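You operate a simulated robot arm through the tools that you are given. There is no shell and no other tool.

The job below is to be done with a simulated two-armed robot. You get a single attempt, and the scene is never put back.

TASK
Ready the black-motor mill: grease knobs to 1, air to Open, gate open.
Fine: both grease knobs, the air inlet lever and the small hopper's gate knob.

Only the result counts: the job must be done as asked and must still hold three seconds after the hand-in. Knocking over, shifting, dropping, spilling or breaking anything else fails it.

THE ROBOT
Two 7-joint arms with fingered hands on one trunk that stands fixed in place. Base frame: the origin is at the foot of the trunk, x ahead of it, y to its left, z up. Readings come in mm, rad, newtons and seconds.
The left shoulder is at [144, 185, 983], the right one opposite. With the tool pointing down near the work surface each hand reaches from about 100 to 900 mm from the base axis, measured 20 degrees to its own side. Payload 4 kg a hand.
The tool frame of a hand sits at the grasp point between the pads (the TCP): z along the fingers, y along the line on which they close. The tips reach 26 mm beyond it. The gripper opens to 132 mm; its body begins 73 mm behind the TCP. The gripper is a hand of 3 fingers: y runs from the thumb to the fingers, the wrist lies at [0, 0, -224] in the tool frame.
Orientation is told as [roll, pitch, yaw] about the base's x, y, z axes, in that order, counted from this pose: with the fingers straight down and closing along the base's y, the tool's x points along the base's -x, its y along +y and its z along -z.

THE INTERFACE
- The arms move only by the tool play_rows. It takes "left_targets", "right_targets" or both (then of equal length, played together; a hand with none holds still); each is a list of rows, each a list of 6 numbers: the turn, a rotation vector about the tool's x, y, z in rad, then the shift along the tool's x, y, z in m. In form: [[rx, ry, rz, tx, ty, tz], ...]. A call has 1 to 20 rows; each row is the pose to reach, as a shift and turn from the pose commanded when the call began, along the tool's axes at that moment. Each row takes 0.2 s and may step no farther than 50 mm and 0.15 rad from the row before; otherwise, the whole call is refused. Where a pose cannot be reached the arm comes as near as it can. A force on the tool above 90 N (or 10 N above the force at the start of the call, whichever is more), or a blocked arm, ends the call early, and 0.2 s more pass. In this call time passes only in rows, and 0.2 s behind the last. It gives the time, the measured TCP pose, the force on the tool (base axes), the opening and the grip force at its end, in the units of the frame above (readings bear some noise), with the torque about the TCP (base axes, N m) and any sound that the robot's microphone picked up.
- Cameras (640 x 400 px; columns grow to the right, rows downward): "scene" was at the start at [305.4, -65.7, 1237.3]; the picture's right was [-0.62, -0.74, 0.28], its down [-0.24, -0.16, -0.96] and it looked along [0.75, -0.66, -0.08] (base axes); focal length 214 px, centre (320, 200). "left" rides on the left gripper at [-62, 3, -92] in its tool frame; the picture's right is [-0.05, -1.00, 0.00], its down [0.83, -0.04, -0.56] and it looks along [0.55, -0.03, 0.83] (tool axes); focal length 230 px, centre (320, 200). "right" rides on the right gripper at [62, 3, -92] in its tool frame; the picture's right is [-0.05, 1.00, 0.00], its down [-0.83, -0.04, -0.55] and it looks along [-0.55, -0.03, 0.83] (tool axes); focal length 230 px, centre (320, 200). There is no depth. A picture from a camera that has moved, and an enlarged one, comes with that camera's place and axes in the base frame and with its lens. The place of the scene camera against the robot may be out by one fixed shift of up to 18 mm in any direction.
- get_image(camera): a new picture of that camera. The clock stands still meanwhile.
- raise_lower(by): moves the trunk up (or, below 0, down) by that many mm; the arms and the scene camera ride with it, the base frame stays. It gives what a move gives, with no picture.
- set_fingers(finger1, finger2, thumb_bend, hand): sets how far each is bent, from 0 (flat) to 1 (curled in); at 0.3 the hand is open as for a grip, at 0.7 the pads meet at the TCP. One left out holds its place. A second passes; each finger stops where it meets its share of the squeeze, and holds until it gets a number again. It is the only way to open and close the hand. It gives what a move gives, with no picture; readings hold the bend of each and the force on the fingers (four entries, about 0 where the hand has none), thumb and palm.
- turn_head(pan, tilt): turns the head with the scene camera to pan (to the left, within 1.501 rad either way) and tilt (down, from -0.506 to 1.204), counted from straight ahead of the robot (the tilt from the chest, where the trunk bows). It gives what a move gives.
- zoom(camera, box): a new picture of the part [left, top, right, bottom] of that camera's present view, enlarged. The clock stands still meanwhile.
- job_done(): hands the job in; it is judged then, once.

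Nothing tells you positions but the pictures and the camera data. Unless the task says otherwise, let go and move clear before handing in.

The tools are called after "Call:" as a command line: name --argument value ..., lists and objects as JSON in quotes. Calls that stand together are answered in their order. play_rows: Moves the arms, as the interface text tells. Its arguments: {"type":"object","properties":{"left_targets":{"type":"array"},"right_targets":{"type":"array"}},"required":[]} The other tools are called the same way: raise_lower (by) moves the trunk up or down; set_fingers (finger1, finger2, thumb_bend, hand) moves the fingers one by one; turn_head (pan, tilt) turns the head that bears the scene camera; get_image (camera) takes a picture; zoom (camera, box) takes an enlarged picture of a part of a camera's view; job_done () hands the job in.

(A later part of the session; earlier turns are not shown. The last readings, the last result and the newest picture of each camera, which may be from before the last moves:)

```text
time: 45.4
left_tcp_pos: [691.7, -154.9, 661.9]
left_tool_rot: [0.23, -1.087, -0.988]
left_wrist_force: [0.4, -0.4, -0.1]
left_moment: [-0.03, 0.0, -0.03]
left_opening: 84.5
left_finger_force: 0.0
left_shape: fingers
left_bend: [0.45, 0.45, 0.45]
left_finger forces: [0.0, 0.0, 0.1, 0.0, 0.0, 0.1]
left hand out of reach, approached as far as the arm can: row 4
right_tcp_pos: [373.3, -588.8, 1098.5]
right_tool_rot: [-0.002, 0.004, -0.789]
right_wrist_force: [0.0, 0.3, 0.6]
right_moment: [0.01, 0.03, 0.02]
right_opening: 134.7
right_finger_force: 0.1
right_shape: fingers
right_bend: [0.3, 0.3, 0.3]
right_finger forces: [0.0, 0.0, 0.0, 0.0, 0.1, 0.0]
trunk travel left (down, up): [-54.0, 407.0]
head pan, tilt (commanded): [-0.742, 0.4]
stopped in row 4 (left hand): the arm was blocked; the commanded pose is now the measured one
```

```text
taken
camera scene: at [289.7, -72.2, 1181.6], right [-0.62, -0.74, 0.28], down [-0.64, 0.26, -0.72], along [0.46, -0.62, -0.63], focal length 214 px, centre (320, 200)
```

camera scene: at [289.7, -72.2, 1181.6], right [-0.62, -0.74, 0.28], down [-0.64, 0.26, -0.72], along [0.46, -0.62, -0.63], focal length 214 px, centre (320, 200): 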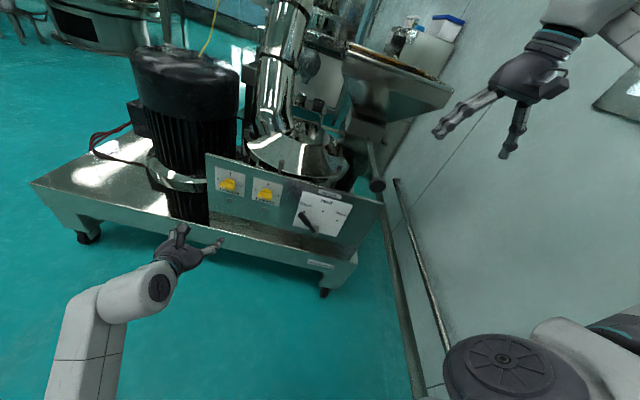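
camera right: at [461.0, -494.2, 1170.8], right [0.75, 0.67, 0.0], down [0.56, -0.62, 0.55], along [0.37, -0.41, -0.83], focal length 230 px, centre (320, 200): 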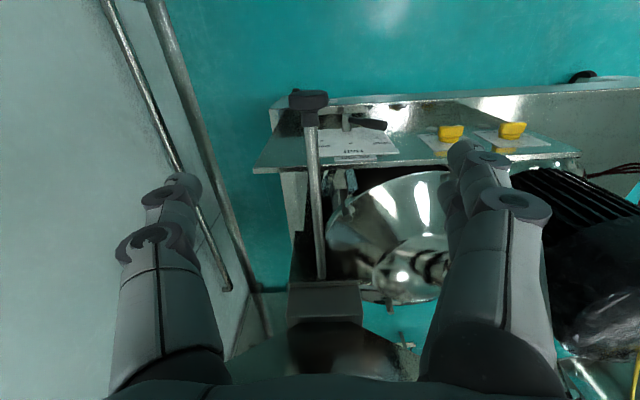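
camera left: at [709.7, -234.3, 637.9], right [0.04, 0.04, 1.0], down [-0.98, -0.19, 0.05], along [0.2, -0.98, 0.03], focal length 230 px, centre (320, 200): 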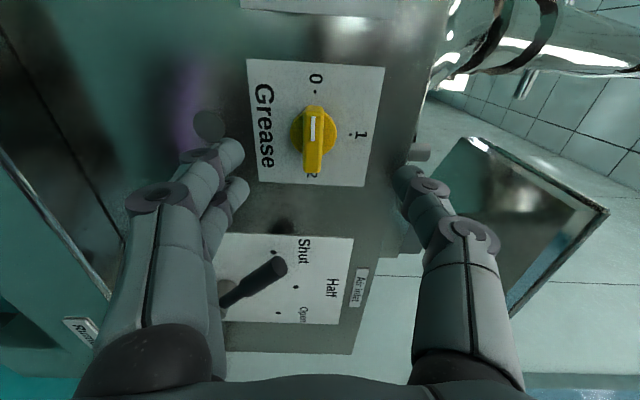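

The stop happened in free air as the left arm changed its bend; nothing is touched. I continue to lift the left hand back and clear.

Call:
play_rows --left_targets '[[0, 0, 0, -0.01, 0.005, -0.034], [0, 0, 0, -0.02, 0.01, -0.069], [0, 0, 0, -0.03, 0.015, -0.103], [0, 0, 0, -0.04, 0.02, -0.137], [0, 0, 0, -0.05, 0.025, -0.172], [0, 0, 0, -0.0606, 0.0304, -0.2058]]'

Call:
get_image --camera "scene"

```text
time: 46.8
left_tcp_pos: [590.5, -37.0, 813.5]
left_tool_rot: [0.221, -1.09, -0.983]
left_wrist_force: [0.1, -0.5, -0.2]
left_moment: [-0.05, 0.02, -0.01]
left_opening: 84.7
left_finger_force: 0.1
left_shape: fingers
left_bend: [0.45, 0.45, 0.45]
left_finger forces: [0.0, 0.0, 0.0, 0.1, 0.1, 0.0]
right_tcp_pos: [372.3, -590.9, 1099.5]
right_tool_rot: [-0.002, 0.002, -0.789]
right_wrist_force: [-0.1, 0.1, -0.2]
right_moment: [0.0, -0.01, -0.01]
right_opening: 134.7
right_finger_force: 0.1
right_shape: fingers
right_bend: [0.3, 0.3, 0.3]
right_finger forces: [0.0, 0.0, 0.0, 0.0, 0.1, 0.0]
trunk travel left (down, up): [-54.0, 407.0]
head pan, tilt (commanded): [-0.742, 0.4]
```

```text
taken
camera scene: at [288.9, -72.9, 1181.9], right [-0.62, -0.74, 0.28], down [-0.64, 0.26, -0.72], along [0.46, -0.62, -0.63], focal length 214 px, centre (320, 200)
```

scene: 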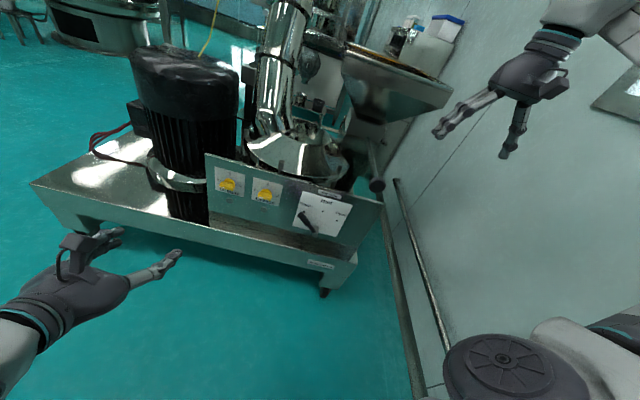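

Call:
play_rows --left_targets '[[0.012, 0.137, -0.007, -0.006, 0.016, -0.0246], [0.024, 0.274, -0.014, -0.012, 0.032, -0.0492], [0.036, 0.411, -0.021, -0.018, 0.047, -0.0739], [0.048, 0.548, -0.028, -0.024, 0.063, -0.0985], [0.06, 0.685, -0.034, -0.031, 0.079, -0.123], [0.072, 0.822, -0.041, -0.037, 0.095, -0.148], [0.084, 0.959, -0.048, -0.043, 0.111, -0.172], [0.096, 1.096, -0.055, -0.049, 0.1265, -0.197]]'

Call:
get_image --camera "scene"

```text
time: 48.6
left_tcp_pos: [560.3, 151.0, 959.4]
left_tool_rot: [-0.001, -0.001, -0.788]
left_wrist_force: [-0.3, 0.0, -0.2]
left_moment: [-0.02, 0.0, -0.01]
left_opening: 84.5
left_finger_force: 0.1
left_shape: fingers
left_bend: [0.45, 0.45, 0.45]
left_finger forces: [0.1, 0.0, 0.0, 0.0, 0.1, 0.0]
right_tcp_pos: [373.0, -589.9, 1099.7]
right_tool_rot: [-0.002, 0.002, -0.79]
right_wrist_force: [-0.8, 0.4, -0.4]
right_moment: [0.0, 0.0, 0.0]
right_opening: 134.7
right_finger_force: 0.1
right_shape: fingers
right_bend: [0.3, 0.3, 0.3]
right_finger forces: [0.0, 0.0, 0.1, 0.0, 0.1, 0.0]
trunk travel left (down, up): [-54.0, 407.0]
head pan, tilt (commanded): [-0.742, 0.4]
```

```text
taken
camera scene: at [288.3, -73.4, 1182.2], right [-0.62, -0.74, 0.28], down [-0.64, 0.26, -0.72], along [0.46, -0.62, -0.63], focal length 214 px, centre (320, 200)
```

scene: 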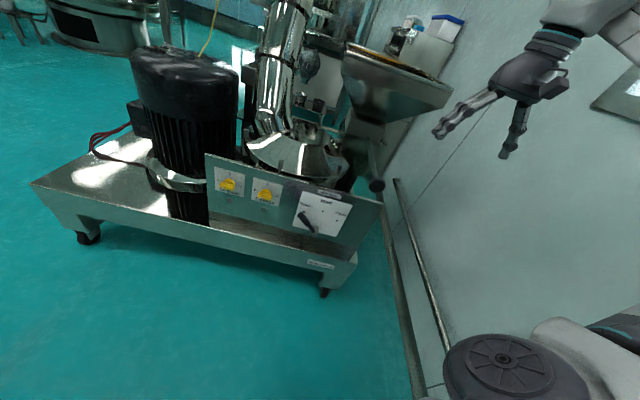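

Both arms are free. From the arm's proportions, the right wrist can point at the panel if I swing the hand first forward-left (in line with the forearm) and then round to the right. I lower the trunk for extra reach and bring the right hand back in front of the panel.

Call:
raise_lower --by -50

Call:
get_image --camera "scene"

```text
time: 49.5
left_tcp_pos: [561.8, 151.3, 909.8]
left_tool_rot: [-0.002, -0.006, -0.786]
left_wrist_force: [-0.3, 0.0, 0.0]
left_moment: [-0.03, -0.06, -0.02]
left_opening: 84.7
left_finger_force: 0.0
left_shape: fingers
left_bend: [0.45, 0.45, 0.45]
left_finger forces: [0.0, 0.1, 0.0, 0.0, 0.1, 0.1]
right_tcp_pos: [372.2, -591.6, 1051.4]
right_tool_rot: [0.0, 0.001, -0.789]
right_wrist_force: [-0.3, 0.8, -0.1]
right_moment: [0.02, -0.02, -0.01]
right_opening: 134.8
right_finger_force: 0.0
right_shape: fingers
right_bend: [0.3, 0.3, 0.3]
right_finger forces: [0.1, 0.0, 0.0, 0.1, 0.0, 0.1]
trunk travel left (down, up): [-4.0, 457.0]
head pan, tilt (commanded): [-0.742, 0.4]
```

```text
taken
camera scene: at [339.6, -72.8, 1096.8], right [-0.58, -0.74, 0.34], down [-0.71, 0.26, -0.65], along [0.39, -0.62, -0.68], focal length 214 px, centre (320, 200)
```

scene: 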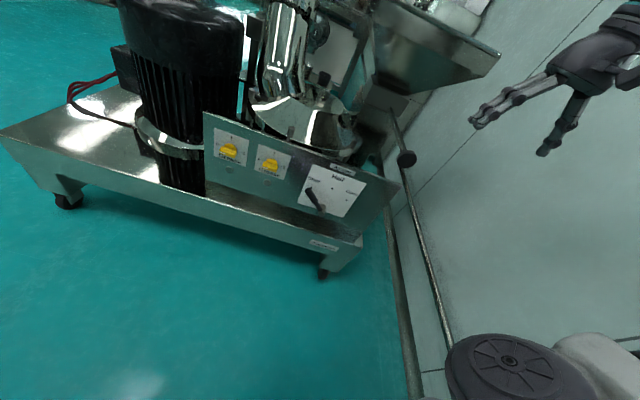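

The trunk is down by 50 mm and the view is clear. I move the right hand left, passing well above the gate knob, to a point in front of the grease knobs.

Call:
play_rows --right_targets '[[0, 0, 0, 0.008, 0.042, 0.008], [0, 0, 0, 0.016, 0.085, 0.016], [0, 0, 0, 0.024, 0.127, 0.024], [0, 0, 0, 0.032, 0.17, 0.031], [0, 0, 0, 0.03, 0.205, 0.06], [0, 0, 0, 0.028, 0.24, 0.09], [0, 0, 0, 0.027, 0.275, 0.115], [0, 0, 0, 0.026, 0.31, 0.135], [0, 0, 0, 0.025, 0.346, 0.151]]'

Call:
get_image --camera "scene"

Call:
get_image --camera "right"

```text
time: 51.5
left_tcp_pos: [563.3, 151.0, 906.9]
left_tool_rot: [-0.005, -0.001, -0.787]
left_wrist_force: [1.0, -0.6, 0.8]
left_moment: [-0.04, 0.01, -0.03]
left_opening: 84.6
left_finger_force: 0.0
left_shape: fingers
left_bend: [0.45, 0.45, 0.45]
left_finger forces: [0.0, 0.0, 0.1, 0.0, 0.1, 0.1]
right_tcp_pos: [603.2, -327.5, 897.1]
right_tool_rot: [-0.003, 0.004, -0.79]
right_wrist_force: [0.1, 1.0, 0.2]
right_moment: [0.02, 0.01, 0.01]
right_opening: 134.7
right_finger_force: 0.1
right_shape: fingers
right_bend: [0.3, 0.3, 0.3]
right_finger forces: [0.0, 0.0, 0.0, 0.0, 0.0, 0.0]
trunk travel left (down, up): [-4.0, 457.0]
head pan, tilt (commanded): [-0.742, 0.4]
```

```text
taken
camera scene: at [342.6, -72.9, 1095.0], right [-0.58, -0.74, 0.34], down [-0.71, 0.26, -0.65], along [0.39, -0.62, -0.68], focal length 214 px, centre (320, 200)
```

scene: 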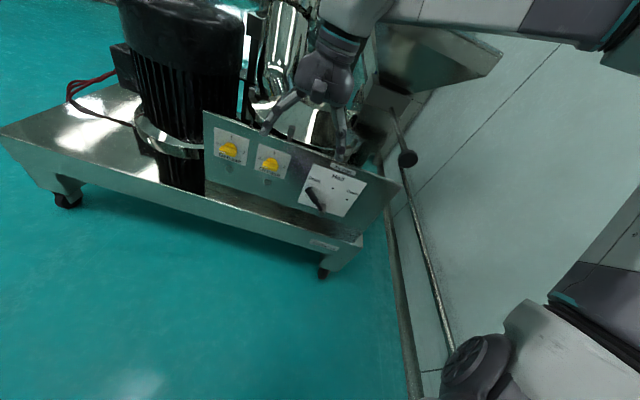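

```text
taken
camera right: at [562.9, -280.7, 989.2], right [0.75, 0.67, 0.0], down [0.56, -0.62, 0.55], along [0.37, -0.41, -0.83], focal length 230 px, centre (320, 200)
```

right: 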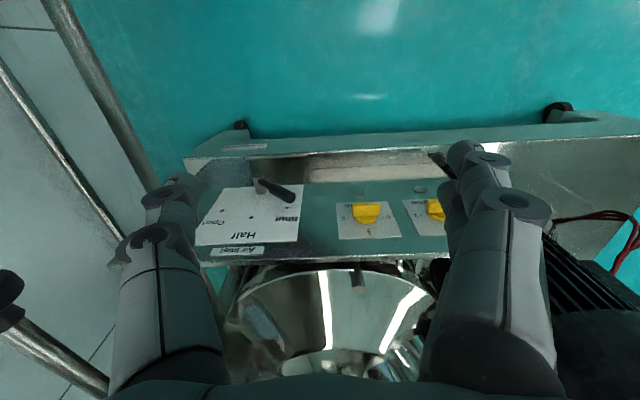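

The right hand is in front of the knobs, pointing down. I now swing it upward to point forward-left, in line with its forearm.

Call:
play_rows --right_targets '[[-0.125, -0.02, 0.032, -0.001, 0.02, 0.004], [-0.25, -0.039, 0.065, -0.001, 0.04, 0.008], [-0.374, -0.059, 0.097, -0.002, 0.06, 0.012], [-0.499, -0.079, 0.129, -0.003, 0.08, 0.016], [-0.624, -0.098, 0.162, -0.004, 0.1, 0.021], [-0.749, -0.118, 0.194, -0.004, 0.12, 0.025], [-0.873, -0.138, 0.226, -0.005, 0.14, 0.029], [-0.998, -0.157, 0.259, -0.006, 0.16, 0.033], [-1.123, -0.177, 0.291, -0.006, 0.18, 0.037]]'

Call:
get_image --camera "scene"

Call:
get_image --camera "right"

```text
time: 53.5
left_tcp_pos: [563.4, 151.0, 907.4]
left_tool_rot: [-0.004, 0.0, -0.787]
left_wrist_force: [-0.8, 0.0, -0.4]
left_moment: [0.03, -0.01, 0.0]
left_opening: 84.7
left_finger_force: 0.0
left_shape: fingers
left_bend: [0.45, 0.45, 0.45]
left_finger forces: [0.0, 0.1, 0.0, 0.0, 0.0, 0.1]
right_tcp_pos: [732.7, -207.9, 858.6]
right_tool_rot: [1.129, 0.008, -1.116]
right_wrist_force: [0.1, -0.1, -0.1]
right_moment: [0.02, 0.03, 0.03]
right_opening: 134.4
right_finger_force: 0.0
right_shape: fingers
right_bend: [0.3, 0.3, 0.3]
right_finger forces: [0.0, 0.0, 0.0, 0.0, 0.0, 0.0]
trunk travel left (down, up): [-4.0, 457.0]
head pan, tilt (commanded): [-0.742, 0.4]
```

```text
taken
camera scene: at [342.5, -73.8, 1095.0], right [-0.58, -0.74, 0.34], down [-0.71, 0.26, -0.65], along [0.39, -0.62, -0.68], focal length 214 px, centre (320, 200)
```

scene: 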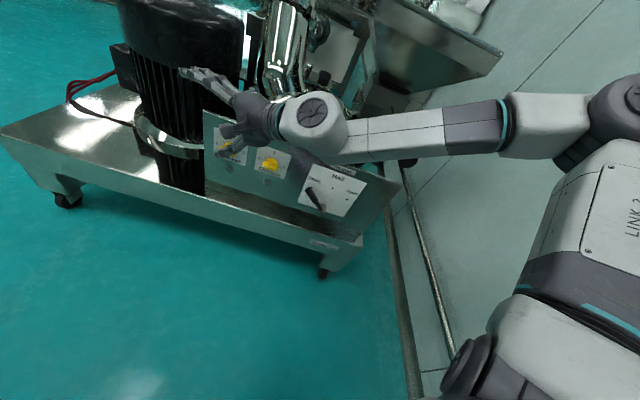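

```text
taken
camera right: at [633.4, -187.6, 901.2], right [0.41, 0.13, 0.9], down [-0.1, -0.98, 0.19], along [0.91, -0.17, -0.39], focal length 230 px, centre (320, 200)
```

right: 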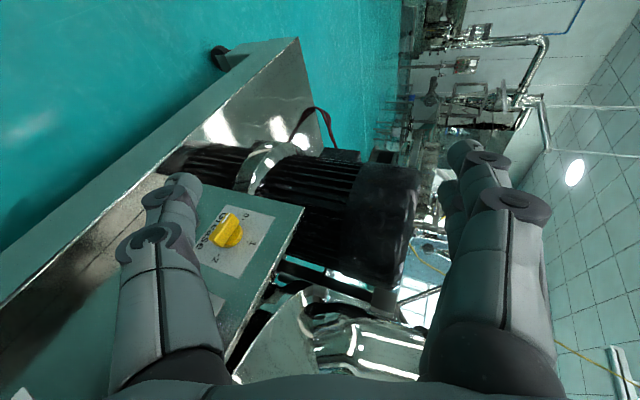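

The hand is now in line with the forearm, without limits. I swing it round to the right and down to point squarely at the panel, about 170 mm in front of it.

Call:
play_rows --right_targets '[[-0.039, -0.122, 0.026, -0.0075, -0.016, -0.0016], [-0.078, -0.244, 0.052, -0.0149, -0.032, -0.0032], [-0.118, -0.365, 0.078, -0.0224, -0.048, -0.0048], [-0.157, -0.487, 0.104, -0.0299, -0.064, -0.0064], [-0.196, -0.609, 0.131, -0.0374, -0.08, -0.008], [-0.235, -0.731, 0.157, -0.0448, -0.096, -0.0095], [-0.274, -0.853, 0.183, -0.0523, -0.112, -0.0111], [-0.314, -0.974, 0.209, -0.0598, -0.128, -0.0127], [-0.353, -1.096, 0.235, -0.0672, -0.144, -0.0143], [-0.392, -1.218, 0.261, -0.0747, -0.16, -0.0159]]'

Call:
get_image --camera "scene"

Call:
get_image --camera "right"

```text
time: 55.7
left_tcp_pos: [561.9, 150.8, 908.0]
left_tool_rot: [-0.004, -0.001, -0.787]
left_wrist_force: [1.3, -0.3, 0.7]
left_moment: [0.02, 0.01, 0.02]
left_opening: 84.9
left_finger_force: 0.0
left_shape: fingers
left_bend: [0.45, 0.45, 0.45]
left_finger forces: [0.0, 0.1, 0.1, 0.1, 0.0, 0.0]
right_tcp_pos: [699.1, -319.6, 723.4]
right_tool_rot: [1.571, 0.001, -2.347]
right_wrist_force: [0.3, 0.6, -0.4]
right_moment: [0.03, -0.01, 0.0]
right_opening: 134.6
right_finger_force: 0.0
right_shape: fingers
right_bend: [0.3, 0.3, 0.3]
right_finger forces: [0.0, 0.0, 0.1, 0.0, 0.0, 0.1]
right hand out of reach, approached as far as the arm can: row 10
trunk travel left (down, up): [-4.0, 457.0]
head pan, tilt (commanded): [-0.742, 0.4]
```

```text
taken
camera scene: at [341.2, -73.4, 1095.8], right [-0.58, -0.74, 0.34], down [-0.71, 0.26, -0.65], along [0.39, -0.62, -0.68], focal length 214 px, centre (320, 200)
```

scene: 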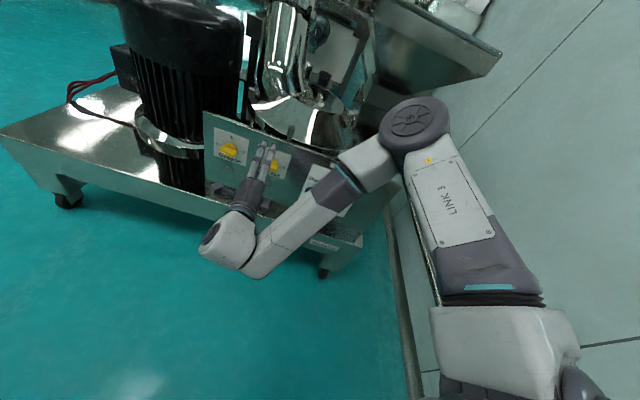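

```text
taken
camera right: at [677.1, -209.6, 726.0], right [-0.04, -0.04, 1.0], down [-0.98, -0.2, -0.04], along [0.21, -0.98, -0.03], focal length 230 px, centre (320, 200)
```

right: 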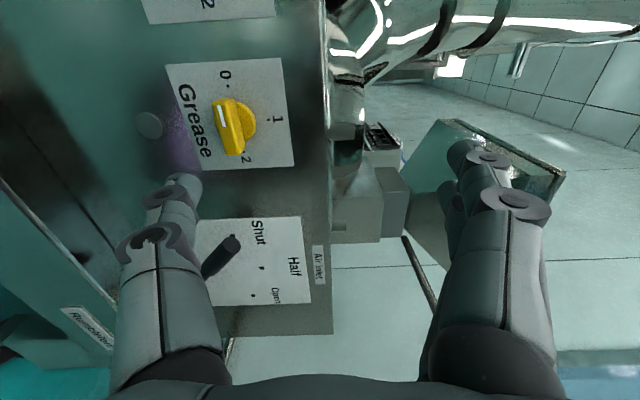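

The right hand now points squarely at the panel (x left, y up), and nothing was disturbed. I lower it to knob height, about 140 mm in front of knob B, and measure from its own camera.

Call:
play_rows --right_targets '[[0, 0, 0, 0.001, -0.03, 0.006], [0, 0, 0, 0.002, -0.06, 0.012], [0, 0, 0, 0.002, -0.087, 0.016]]'

Call:
get_image --camera "right"

Call:
zoom --camera "right" --box '[230, 40, 420, 190]'

Call:
get_image --camera "scene"

```text
time: 56.5
left_tcp_pos: [563.1, 151.8, 907.2]
left_tool_rot: [-0.004, -0.001, -0.786]
left_wrist_force: [0.0, -0.6, 0.0]
left_moment: [0.0, -0.02, 0.0]
left_opening: 84.7
left_finger_force: 0.1
left_shape: fingers
left_bend: [0.45, 0.45, 0.45]
left_finger forces: [0.0, 0.0, 0.0, 0.1, 0.1, 0.0]
right_tcp_pos: [714.3, -329.0, 635.6]
right_tool_rot: [1.577, -0.001, -2.35]
right_wrist_force: [0.9, 0.6, 0.3]
right_moment: [0.02, 0.04, 0.0]
right_opening: 134.6
right_finger_force: 0.1
right_shape: fingers
right_bend: [0.3, 0.3, 0.3]
right_finger forces: [0.1, 0.0, 0.1, 0.1, 0.1, 0.0]
trunk travel left (down, up): [-4.0, 457.0]
head pan, tilt (commanded): [-0.742, 0.4]
```

```text
taken
camera right: at [691.4, -219.9, 637.6], right [-0.04, -0.03, 1.0], down [-0.98, -0.2, -0.04], along [0.2, -0.98, -0.02], focal length 230 px, centre (320, 200)
```

right: 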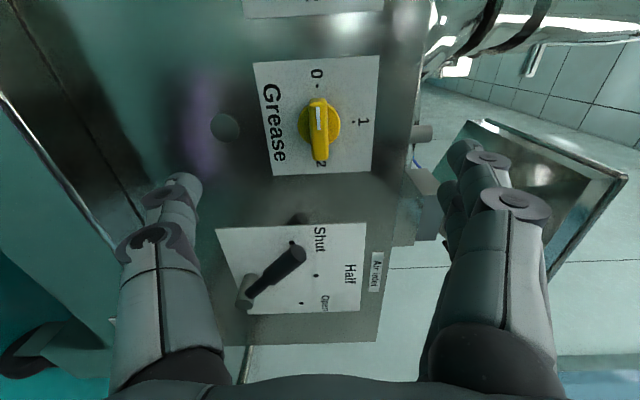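

```text
2.67 times, centred on (325, 115) of right
camera zoom: at [691.4, -219.9, 637.6], right [-0.04, -0.03, 1.0], down [-0.98, -0.2, -0.04], along [0.2, -0.98, -0.02], focal length 614 px, centre (307, 427)
```

zoom: 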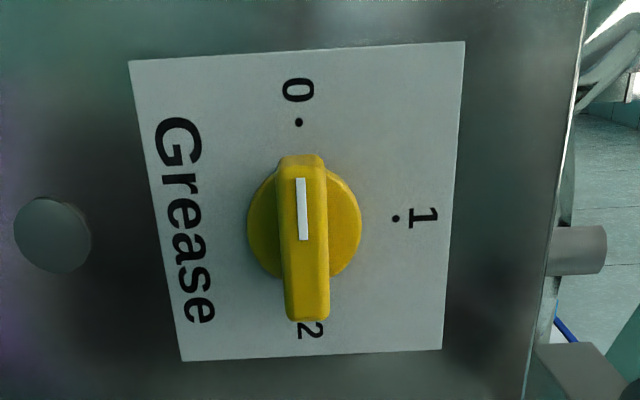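

```text
taken
camera scene: at [342.0, -73.2, 1095.3], right [-0.58, -0.74, 0.34], down [-0.71, 0.26, -0.65], along [0.39, -0.62, -0.68], focal length 214 px, centre (320, 200)
```

scene: 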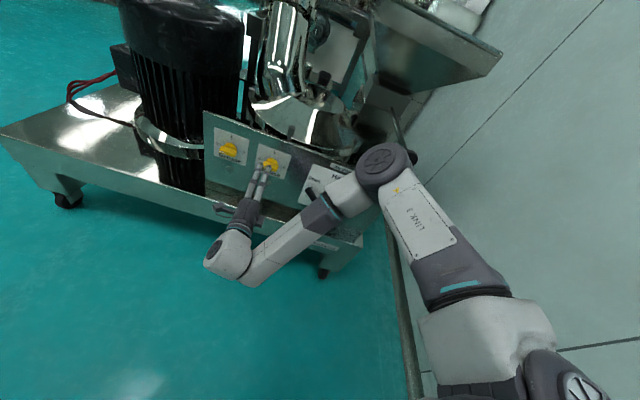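

Measured from the right hand, knob B's axis is at (812,-428,634), within 2 mm of my line of approach, bar exactly horizontal. I pre-close the fingers a bit and advance most of the way.

Call:
set_fingers --hand "right" --finger1 0.45 --finger2 0.45 --thumb_bend 0.45

Call:
play_rows --right_targets '[[0, 0, 0, 0, 0, 0.025], [0, 0, 0, -0.001, -0.001, 0.05], [0, 0, 0, -0.001, -0.002, 0.07], [0, 0, 0, -0.001, -0.002, 0.085]]'

Call:
get_image --camera "right"

Call:
get_image --camera "scene"

```text
time: 57.5
left_tcp_pos: [561.9, 151.0, 907.1]
left_tool_rot: [-0.003, -0.001, -0.787]
left_wrist_force: [0.4, 0.1, 0.4]
left_moment: [-0.02, 0.01, 0.03]
left_opening: 84.9
left_finger_force: 0.0
left_shape: fingers
left_bend: [0.45, 0.45, 0.45]
left_finger forces: [0.0, 0.0, 0.0, 0.0, 0.1, 0.0]
right_tcp_pos: [713.9, -329.3, 634.8]
right_tool_rot: [1.576, -0.001, -2.351]
right_wrist_force: [-0.3, -0.1, 0.4]
right_moment: [0.01, 0.01, 0.01]
right_opening: 85.3
right_finger_force: 0.1
right_shape: fingers
right_bend: [0.45, 0.45, 0.45]
right_finger forces: [0.0, 0.0, 0.0, 0.1, 0.0, 0.0]
trunk travel left (down, up): [-4.0, 457.0]
head pan, tilt (commanded): [-0.742, 0.4]
```

```text
time: 58.5
left_tcp_pos: [562.1, 151.3, 907.2]
left_tool_rot: [-0.003, -0.002, -0.789]
left_wrist_force: [0.4, -0.6, 0.5]
left_moment: [0.01, 0.01, -0.02]
left_opening: 84.7
left_finger_force: 0.0
left_shape: fingers
left_bend: [0.45, 0.45, 0.45]
left_finger forces: [0.0, 0.0, 0.0, 0.1, 0.1, 0.0]
right_tcp_pos: [772.3, -390.1, 633.9]
right_tool_rot: [1.577, -0.001, -2.347]
right_wrist_force: [0.3, 0.0, 0.3]
right_moment: [-0.02, 0.02, 0.01]
right_opening: 85.4
right_finger_force: 0.0
right_shape: fingers
right_bend: [0.45, 0.45, 0.45]
right_finger forces: [0.1, 0.0, 0.0, 0.0, 0.0, 0.0]
trunk travel left (down, up): [-4.0, 457.0]
head pan, tilt (commanded): [-0.742, 0.4]
```

```text
taken
camera right: at [750.6, -280.2, 636.2], right [-0.04, -0.03, 1.0], down [-0.98, -0.2, -0.04], along [0.2, -0.98, -0.02], focal length 230 px, centre (320, 200)
```

right: 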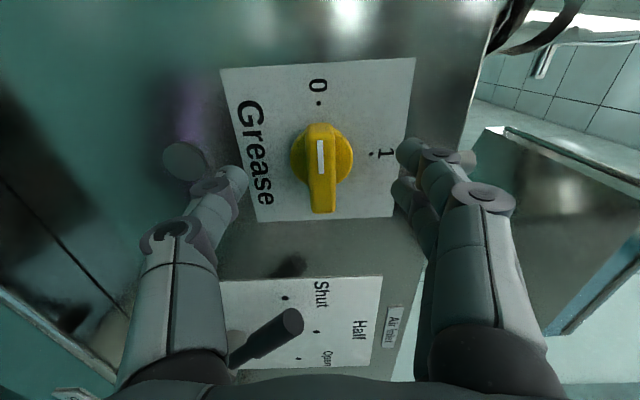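

```text
taken
camera scene: at [341.4, -73.1, 1095.7], right [-0.58, -0.74, 0.34], down [-0.71, 0.26, -0.65], along [0.39, -0.62, -0.68], focal length 214 px, centre (320, 200)
```

scene: 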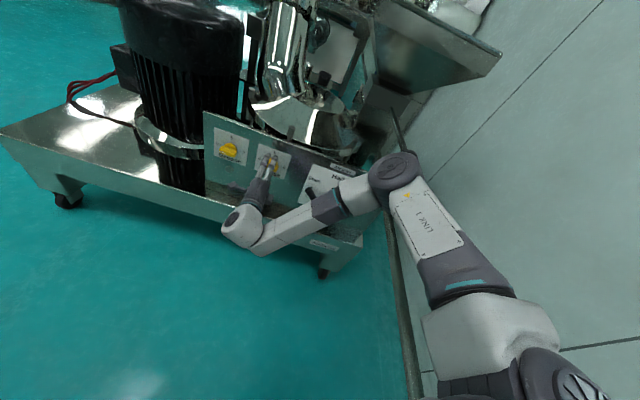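

The bar sits midway between thumb and fingers. I advance the last 19 mm and close on the bar.

Call:
play_rows --right_targets '[[0, 0, 0, 0.001, 0, 0.01], [0, 0, 0, 0.001, 0, 0.019]]'

Call:
get_image --camera "right"

```text
time: 59.1
left_tcp_pos: [562.3, 151.2, 908.1]
left_tool_rot: [-0.003, -0.001, -0.786]
left_wrist_force: [-0.2, 0.0, 0.1]
left_moment: [-0.02, -0.02, 0.0]
left_opening: 84.9
left_finger_force: 0.0
left_shape: fingers
left_bend: [0.45, 0.45, 0.45]
left_finger forces: [0.0, 0.0, 0.0, 0.1, 0.0, 0.0]
right_tcp_pos: [788.0, -403.3, 634.0]
right_tool_rot: [1.576, -0.003, -2.348]
right_wrist_force: [0.2, -0.5, -0.1]
right_moment: [0.01, 0.0, -0.05]
right_opening: 85.3
right_finger_force: 0.1
right_shape: fingers
right_bend: [0.45, 0.45, 0.45]
right_finger forces: [0.0, 0.0, 0.0, 0.1, 0.0, 0.0]
trunk travel left (down, up): [-4.0, 457.0]
head pan, tilt (commanded): [-0.742, 0.4]
```

```text
taken
camera right: at [764.7, -292.6, 636.6], right [-0.04, -0.03, 1.0], down [-0.98, -0.2, -0.04], along [0.2, -0.98, -0.02], focal length 230 px, centre (320, 200)
```

right: 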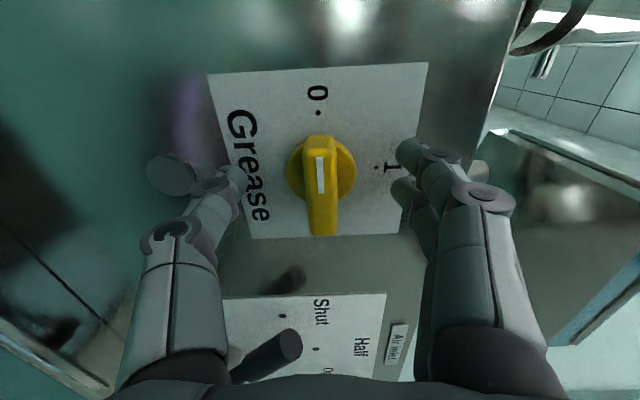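

Call:
zoom --camera "right" --box '[200, 60, 440, 250]'

Call:
zoom --camera "scene" --box '[210, 130, 310, 210]'

```text
2.11 times, centred on (320, 155) of right
camera zoom: at [764.7, -292.6, 636.6], right [-0.04, -0.03, 1.0], down [-0.98, -0.2, -0.04], along [0.2, -0.98, -0.02], focal length 484 px, centre (320, 295)
```

zoom: 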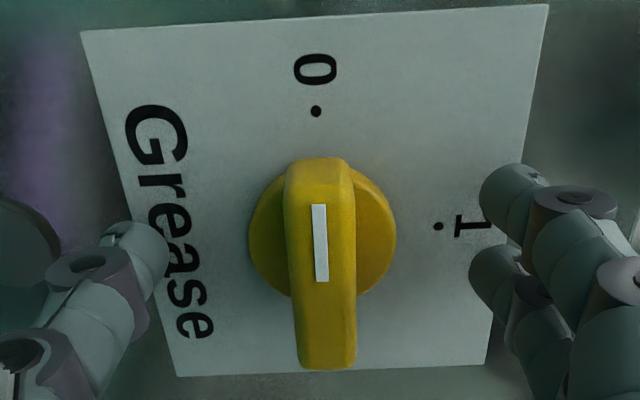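

```text
5.00 times, centred on (260, 170) of scene
camera zoom: at [341.4, -73.1, 1095.7], right [-0.58, -0.74, 0.34], down [-0.71, 0.26, -0.65], along [0.39, -0.62, -0.68], focal length 1072 px, centre (620, 350)
```

zoom: 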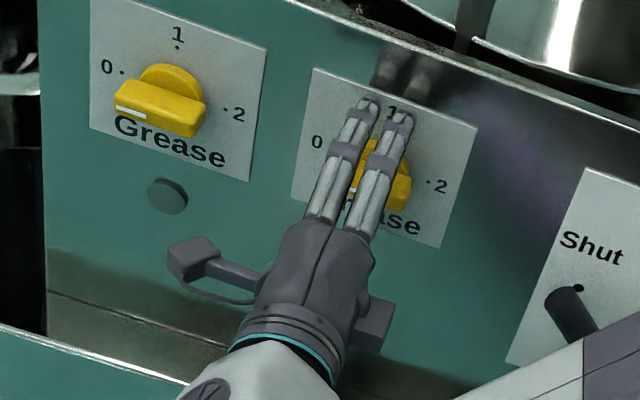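

The bar is centred within about 2 mm. I shift 2 mm left and close the hand on it.

Call:
play_rows --right_targets '[[0, 0, 0, 0.002, 0, 0]]'

Call:
set_fingers --hand "right" --finger1 0.75 --finger2 0.75 --thumb_bend 0.75

Call:
get_image --camera "right"

```text
time: 59.5
left_tcp_pos: [563.2, 151.2, 908.5]
left_tool_rot: [-0.002, -0.001, -0.787]
left_wrist_force: [-0.1, 0.2, 0.7]
left_moment: [0.02, 0.0, -0.03]
left_opening: 84.9
left_finger_force: 0.0
left_shape: fingers
left_bend: [0.45, 0.45, 0.45]
left_finger forces: [0.0, 0.0, 0.1, 0.0, 0.0, 0.1]
right_tcp_pos: [788.5, -400.1, 634.7]
right_tool_rot: [1.576, -0.003, -2.349]
right_wrist_force: [-0.3, 0.3, 0.4]
right_moment: [-0.02, 0.0, 0.0]
right_opening: 85.2
right_finger_force: 0.2
right_shape: fingers
right_bend: [0.45, 0.45, 0.45]
right_finger forces: [0.0, 0.0, 0.1, 0.1, 0.1, 0.0]
trunk travel left (down, up): [-4.0, 457.0]
head pan, tilt (commanded): [-0.742, 0.4]
```

```text
time: 60.5
left_tcp_pos: [562.0, 152.0, 907.6]
left_tool_rot: [-0.004, -0.002, -0.786]
left_wrist_force: [0.5, -0.5, 1.0]
left_moment: [-0.01, 0.01, -0.04]
left_opening: 84.6
left_finger_force: 0.1
left_shape: fingers
left_bend: [0.45, 0.45, 0.45]
left_finger forces: [0.1, 0.0, 0.0, 0.0, 0.0, 0.1]
right_tcp_pos: [789.2, -400.2, 635.8]
right_tool_rot: [1.577, -0.001, -2.348]
right_wrist_force: [-1.1, 2.1, 2.1]
right_moment: [-0.05, -0.08, 0.02]
right_opening: 20.7
right_finger_force: 17.0
right_shape: fingers
right_bend: [0.66, 0.65, 0.67]
right_finger forces: [7.8, 11.5, 0.1, 0.0, 14.6, 0.1]
trunk travel left (down, up): [-4.0, 457.0]
head pan, tilt (commanded): [-0.742, 0.4]
```

```text
taken
camera right: at [766.0, -290.7, 637.6], right [-0.04, -0.03, 1.0], down [-0.98, -0.2, -0.05], along [0.2, -0.98, -0.02], focal length 230 px, centre (320, 200)
```

right: 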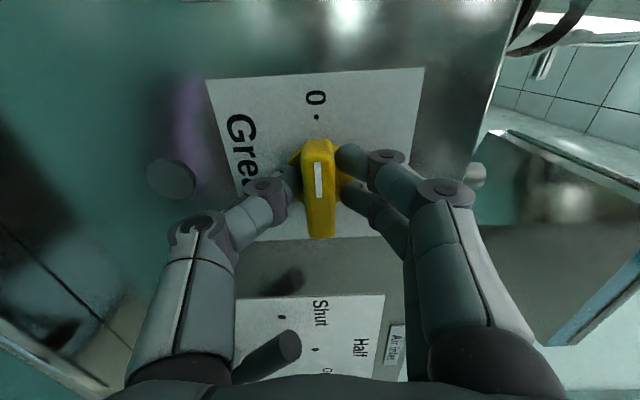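

All three fingers hold the bar. I turn the hand clockwise about the knob axis, first by about a third of the way to see that the knob follows.

Call:
play_rows --right_targets '[[0, 0, 0.1, -0.0002, 0, 0], [0, 0, 0.2, -0.0003, 0, 0], [0, 0, 0.3, -0.0005, 0, 0], [0, 0, 0.4, -0.0006, 0, 0], [0, 0, 0.5, -0.0008, 0, 0]]'

Call:
get_image --camera "right"

Call:
zoom --camera "scene" --box '[210, 130, 310, 210]'

```text
time: 61.7
left_tcp_pos: [560.5, 152.3, 908.4]
left_tool_rot: [-0.003, -0.003, -0.787]
left_wrist_force: [-0.1, 0.4, 0.3]
left_moment: [0.0, -0.01, 0.01]
left_opening: 84.8
left_finger_force: 0.1
left_shape: fingers
left_bend: [0.45, 0.45, 0.45]
left_finger forces: [0.0, 0.0, 0.0, 0.0, 0.0, 0.0]
right_tcp_pos: [787.8, -400.9, 637.3]
right_tool_rot: [1.581, 0.501, -2.344]
right_wrist_force: [2.0, 3.6, 8.6]
right_moment: [-0.25, -0.17, 0.09]
right_opening: 20.5
right_finger_force: 16.2
right_shape: fingers
right_bend: [0.66, 0.65, 0.68]
right_finger forces: [9.0, 11.7, 0.0, 0.0, 11.1, 0.1]
trunk travel left (down, up): [-4.0, 457.0]
head pan, tilt (commanded): [-0.742, 0.4]
```

```text
taken
camera right: at [759.0, -297.4, 668.2], right [-0.37, -0.37, 0.85], down [-0.89, -0.12, -0.44], along [0.26, -0.92, -0.29], focal length 230 px, centre (320, 200)
```

right: 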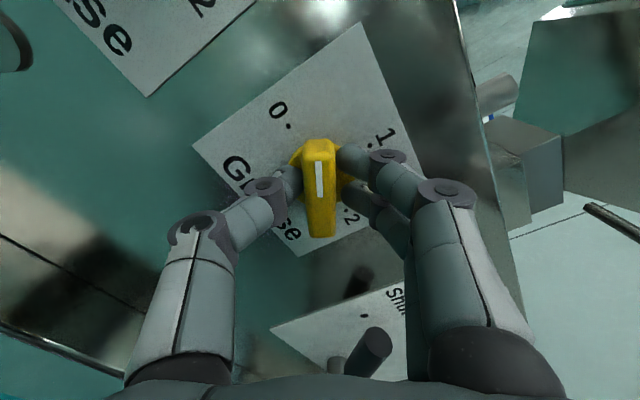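

```text
5.00 times, centred on (260, 170) of scene
camera zoom: at [340.5, -72.2, 1096.2], right [-0.58, -0.74, 0.34], down [-0.71, 0.26, -0.65], along [0.39, -0.62, -0.68], focal length 1072 px, centre (620, 350)
```

zoom: 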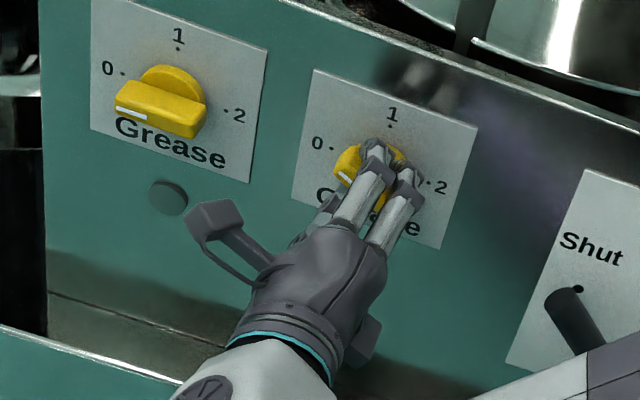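

The knob turns with the hand. I continue the remaining turn to bring the mark to the top.

Call:
play_rows --right_targets '[[0, 0, 0.1, -0.0002, 0, 0], [0, 0, 0.2, -0.0003, 0, 0], [0, 0, 0.3, -0.0005, 0, 0], [0, 0, 0.4, -0.0006, 0, 0], [0, 0, 0.5, -0.0008, 0, 0], [0, 0, 0.6, -0.001, 0, 0], [0, 0, 0.7, -0.0012, 0, 0], [0, 0, 0.8, -0.0013, 0, 0], [0, 0, 0.9, -0.0015, 0, 0], [0, 0, 1.0, -0.0016, 0, 0], [0, 0, 1.07, -0.0017, 0, 0]]'

Call:
get_image --camera "right"

Call:
zoom --camera "scene" --box '[210, 130, 310, 210]'

```text
time: 64.1
left_tcp_pos: [562.0, 151.4, 906.9]
left_tool_rot: [-0.003, -0.002, -0.788]
left_wrist_force: [0.5, 0.1, -0.4]
left_moment: [0.03, 0.02, -0.01]
left_opening: 84.9
left_finger_force: 0.1
left_shape: fingers
left_bend: [0.45, 0.45, 0.45]
left_finger forces: [0.0, 0.0, 0.1, 0.0, 0.0, 0.0]
right_tcp_pos: [828.6, -411.5, 935.2]
right_tool_rot: [1.212, 1.416, -2.703]
right_wrist_force: [0.5, 0.1, 0.2]
right_moment: [0.02, 0.01, 0.01]
right_opening: 0.0
right_finger_force: 0.0
right_shape: fingers
right_bend: [0.72, 0.72, 0.73]
right_finger forces: [0.0, 0.1, 0.1, 0.0, 0.1, 0.1]
right hand out of reach, approached as far as the arm can: row 2, 3, 4, 5, 6, 7, 8, 9, 10, 11
trunk travel left (down, up): [-4.0, 457.0]
head pan, tilt (commanded): [-0.742, 0.4]
```

```text
taken
camera right: at [767.8, -343.8, 1002.3], right [-0.7, -0.71, 0.09], down [-0.48, 0.37, -0.8], along [0.53, -0.6, -0.6], focal length 230 px, centre (320, 200)
```

right: 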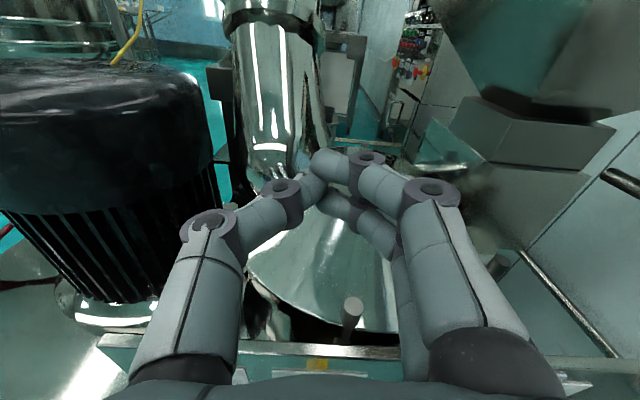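

```text
5.00 times, centred on (260, 170) of scene
camera zoom: at [341.4, -73.1, 1095.6], right [-0.58, -0.74, 0.34], down [-0.71, 0.26, -0.65], along [0.39, -0.62, -0.68], focal length 1072 px, centre (620, 350)
```

zoom: 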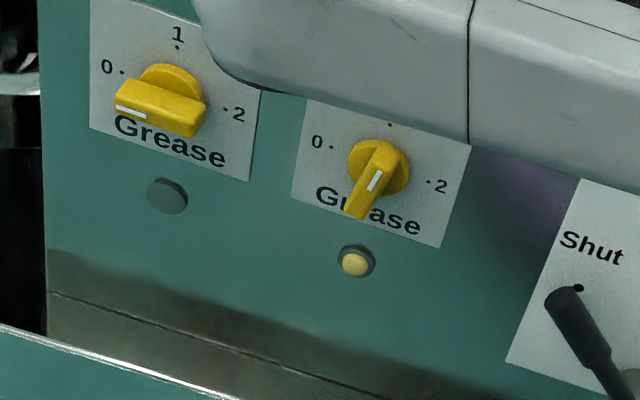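

The arm ran out of wrist travel and lifted away by itself, but knob B has turned and a lamp beneath it has lit. I check the whole scene before moving on.

Call:
get_image --camera "scene"

Call:
zoom --camera "scene" --box '[240, 90, 430, 220]'

Call:
zoom --camera "scene" --box '[250, 145, 310, 190]'

```text
taken
camera scene: at [341.4, -73.1, 1095.6], right [-0.58, -0.74, 0.34], down [-0.71, 0.26, -0.65], along [0.39, -0.62, -0.68], focal length 214 px, centre (320, 200)
```

scene: 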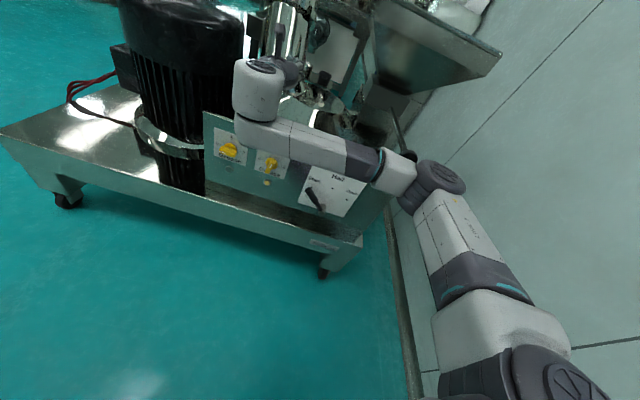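

```text
3.08 times, centred on (335, 155) of scene
camera zoom: at [341.4, -73.1, 1095.6], right [-0.58, -0.74, 0.34], down [-0.71, 0.26, -0.65], along [0.39, -0.62, -0.68], focal length 660 px, centre (274, 338)
```

zoom: 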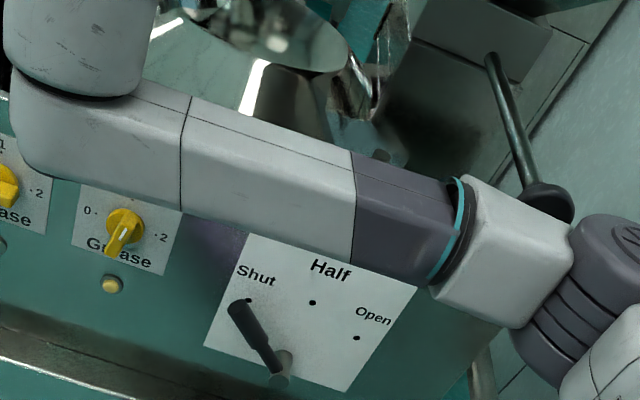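

```text
8.89 times, centred on (280, 168) of scene
camera zoom: at [341.4, -73.1, 1095.6], right [-0.58, -0.74, 0.34], down [-0.71, 0.26, -0.65], along [0.39, -0.62, -0.68], focal length 1906 px, centre (676, 489)
```

zoom: 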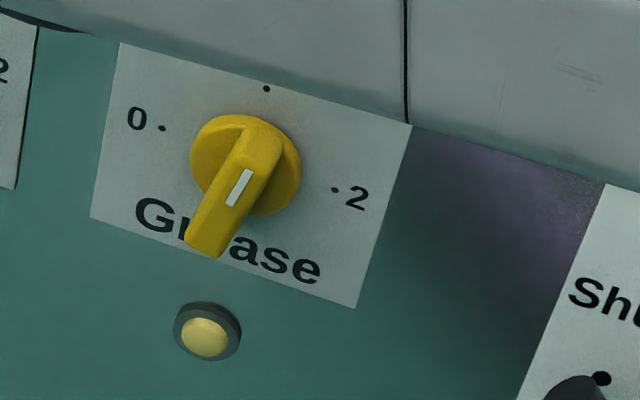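

Gate knob and everything else are unmoved; knob B stands about 10 degrees past 1 and will be trimmed later. The hand still points at the panel but hovers above it with the wrist at its limit, so I retract it straight back.

Call:
play_rows --right_targets '[[0, 0, 0, 0, 0, -0.03], [0, 0, 0, 0, 0, -0.06], [0, 0, 0, 0, 0, -0.09], [0, 0, 0, 0, 0, -0.115]]'

Call:
get_image --camera "scene"

```text
time: 65.1
left_tcp_pos: [562.5, 151.2, 907.4]
left_tool_rot: [-0.003, -0.003, -0.788]
left_wrist_force: [-0.5, -0.3, 0.0]
left_moment: [0.03, -0.01, -0.02]
left_opening: 84.8
left_finger_force: 0.0
left_shape: fingers
left_bend: [0.45, 0.45, 0.45]
left_finger forces: [0.1, 0.0, 0.0, 0.1, 0.0, 0.1]
right_tcp_pos: [747.4, -335.9, 939.7]
right_tool_rot: [1.225, 1.411, -2.693]
right_wrist_force: [0.4, 0.0, 1.2]
right_moment: [0.01, -0.01, -0.02]
right_opening: 0.0
right_finger_force: 0.1
right_shape: fingers
right_bend: [0.72, 0.72, 0.73]
right_finger forces: [0.0, 0.1, 0.1, 0.1, 0.0, 0.1]
trunk travel left (down, up): [-4.0, 457.0]
head pan, tilt (commanded): [-0.742, 0.4]
```

```text
taken
camera scene: at [341.3, -72.9, 1095.7], right [-0.58, -0.74, 0.34], down [-0.71, 0.26, -0.65], along [0.39, -0.62, -0.68], focal length 214 px, centre (320, 200)
```

scene: 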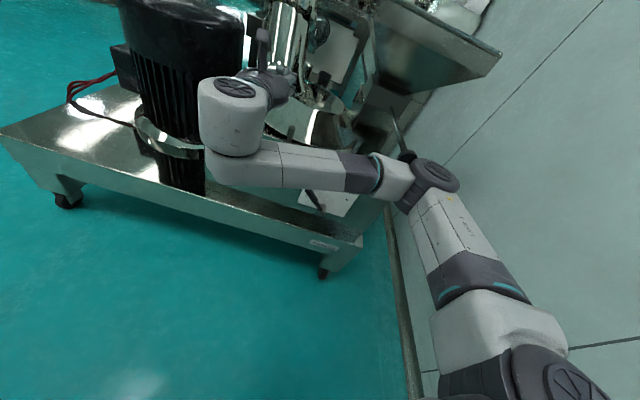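

The hand is back from the panel. I roll it back counterclockwise while lowering in front of the panel.

Call:
play_rows --right_targets '[[-0.004, 0.004, -0.13, -0.0166, -0.0003, -0.0005], [-0.009, 0.007, -0.26, -0.0331, -0.0007, -0.0011], [-0.013, 0.011, -0.39, -0.0497, -0.001, -0.0016], [-0.017, 0.015, -0.521, -0.0663, -0.0013, -0.0021], [-0.021, 0.018, -0.651, -0.0828, -0.0016, -0.0026], [-0.026, 0.022, -0.781, -0.0994, -0.002, -0.0032], [-0.03, 0.025, -0.911, -0.1159, -0.0023, -0.0037], [-0.034, 0.029, -1.041, -0.1325, -0.0026, -0.0042], [-0.038, 0.033, -1.172, -0.1491, -0.0029, -0.0047], [-0.043, 0.036, -1.302, -0.1656, -0.0033, -0.0053], [-0.047, 0.04, -1.432, -0.1822, -0.0036, -0.0058]]'

Call:
get_image --camera "scene"

Call:
get_image --camera "right"

```text
time: 67.5
left_tcp_pos: [562.2, 150.9, 906.6]
left_tool_rot: [-0.003, -0.002, -0.787]
left_wrist_force: [-0.1, 0.6, 0.0]
left_moment: [-0.02, 0.0, 0.0]
left_opening: 84.6
left_finger_force: 0.2
left_shape: fingers
left_bend: [0.45, 0.45, 0.45]
left_finger forces: [0.0, 0.0, 0.1, 0.0, 0.0, 0.1]
right_tcp_pos: [720.6, -343.1, 758.5]
right_tool_rot: [1.573, -0.011, -2.351]
right_wrist_force: [0.1, 0.2, 0.2]
right_moment: [0.0, 0.0, 0.02]
right_opening: 0.0
right_finger_force: 0.0
right_shape: fingers
right_bend: [0.72, 0.72, 0.73]
right_finger forces: [0.0, 0.0, 0.0, 0.1, 0.0, 0.1]
trunk travel left (down, up): [-4.0, 457.0]
head pan, tilt (commanded): [-0.742, 0.4]
```

```text
taken
camera scene: at [341.6, -73.1, 1095.5], right [-0.58, -0.74, 0.34], down [-0.71, 0.26, -0.65], along [0.39, -0.62, -0.68], focal length 214 px, centre (320, 200)
```

scene: 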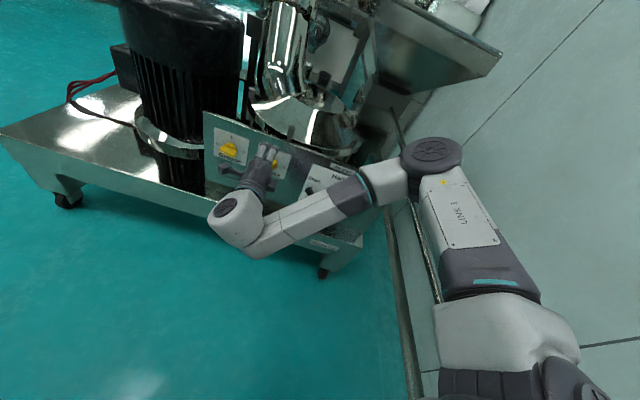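

```text
taken
camera right: at [698.4, -233.7, 759.7], right [-0.03, -0.03, 1.0], down [-0.98, -0.2, -0.04], along [0.2, -0.98, -0.02], focal length 230 px, centre (320, 200)
```

right: 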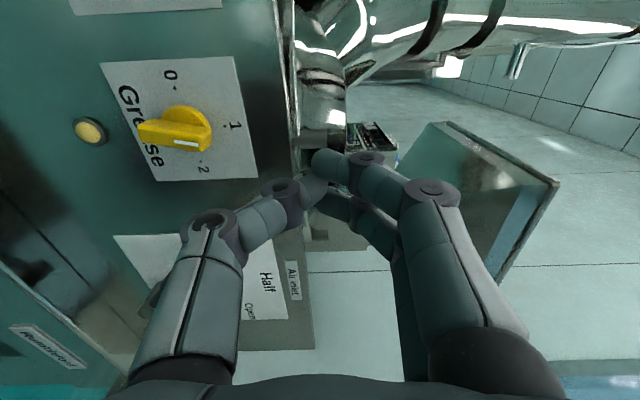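

The hand is back in the good pose (x left) in front of the panel. I roll it a further quarter turn counterclockwise in two steps, watching for limits.

Call:
play_rows --right_targets '[[0, 0, -0.131, 0, 0, 0], [0, 0, -0.262, 0, 0, 0], [0, 0, -0.393, 0, 0, 0], [0, 0, -0.524, 0, 0, 0], [0, 0, -0.655, 0, 0, 0], [0, 0, -0.785, 0, 0, 0]]'

Call:
play_rows --right_targets '[[0, 0, -0.131, 0, 0, 0], [0, 0, -0.262, 0, 0, 0], [0, 0, -0.393, 0, 0, 0], [0, 0, -0.524, 0, 0, 0], [0, 0, -0.655, 0, 0, 0], [0, 0, -0.785, 0, 0, 0]]'

Call:
get_image --camera "scene"

Call:
get_image --camera "right"

```text
time: 68.9
left_tcp_pos: [563.6, 150.6, 907.1]
left_tool_rot: [-0.003, -0.002, -0.785]
left_wrist_force: [0.0, -0.7, 0.0]
left_moment: [0.01, 0.01, -0.01]
left_opening: 84.6
left_finger_force: 0.1
left_shape: fingers
left_bend: [0.45, 0.45, 0.45]
left_finger forces: [0.1, 0.0, 0.1, 0.1, 0.1, 0.0]
right_tcp_pos: [720.3, -343.1, 759.3]
right_tool_rot: [1.575, -0.796, -2.355]
right_wrist_force: [0.4, 0.6, -0.8]
right_moment: [-0.01, 0.02, 0.03]
right_opening: 0.1
right_finger_force: 0.0
right_shape: fingers
right_bend: [0.72, 0.72, 0.73]
right_finger forces: [0.0, 0.1, 0.0, 0.0, 0.0, 0.0]
trunk travel left (down, up): [-4.0, 457.0]
head pan, tilt (commanded): [-0.742, 0.4]
```

```text
time: 70.3
left_tcp_pos: [562.3, 151.4, 906.6]
left_tool_rot: [-0.003, 0.0, -0.788]
left_wrist_force: [-0.6, -0.2, 0.6]
left_moment: [0.02, 0.0, 0.05]
left_opening: 84.5
left_finger_force: 0.0
left_shape: fingers
left_bend: [0.45, 0.45, 0.45]
left_finger forces: [0.0, 0.0, 0.0, 0.0, 0.0, 0.1]
right_tcp_pos: [720.6, -343.2, 758.7]
right_tool_rot: [-1.858, -1.562, 1.078]
right_wrist_force: [-0.4, 0.2, -0.5]
right_moment: [0.03, 0.02, 0.0]
right_opening: 0.0
right_finger_force: 0.0
right_shape: fingers
right_bend: [0.72, 0.72, 0.73]
right_finger forces: [0.0, 0.0, 0.1, 0.1, 0.0, 0.0]
trunk travel left (down, up): [-4.0, 457.0]
head pan, tilt (commanded): [-0.742, 0.4]
```

```text
taken
camera scene: at [341.3, -73.0, 1095.7], right [-0.58, -0.74, 0.34], down [-0.71, 0.26, -0.65], along [0.39, -0.62, -0.68], focal length 214 px, centre (320, 200)
```

scene: 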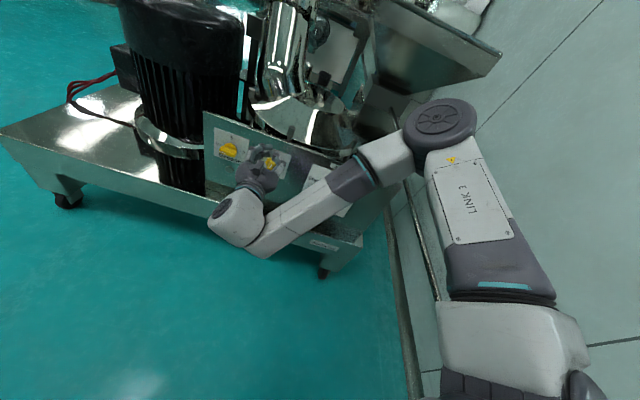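

```text
taken
camera right: at [656.5, -275.2, 696.6], right [0.7, 0.71, 0.04], down [-0.42, 0.37, 0.83], along [0.57, -0.6, 0.56], focal length 230 px, centre (320, 200)
```

right: 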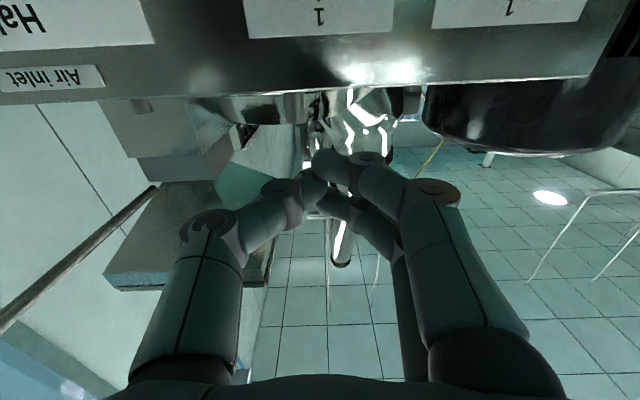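

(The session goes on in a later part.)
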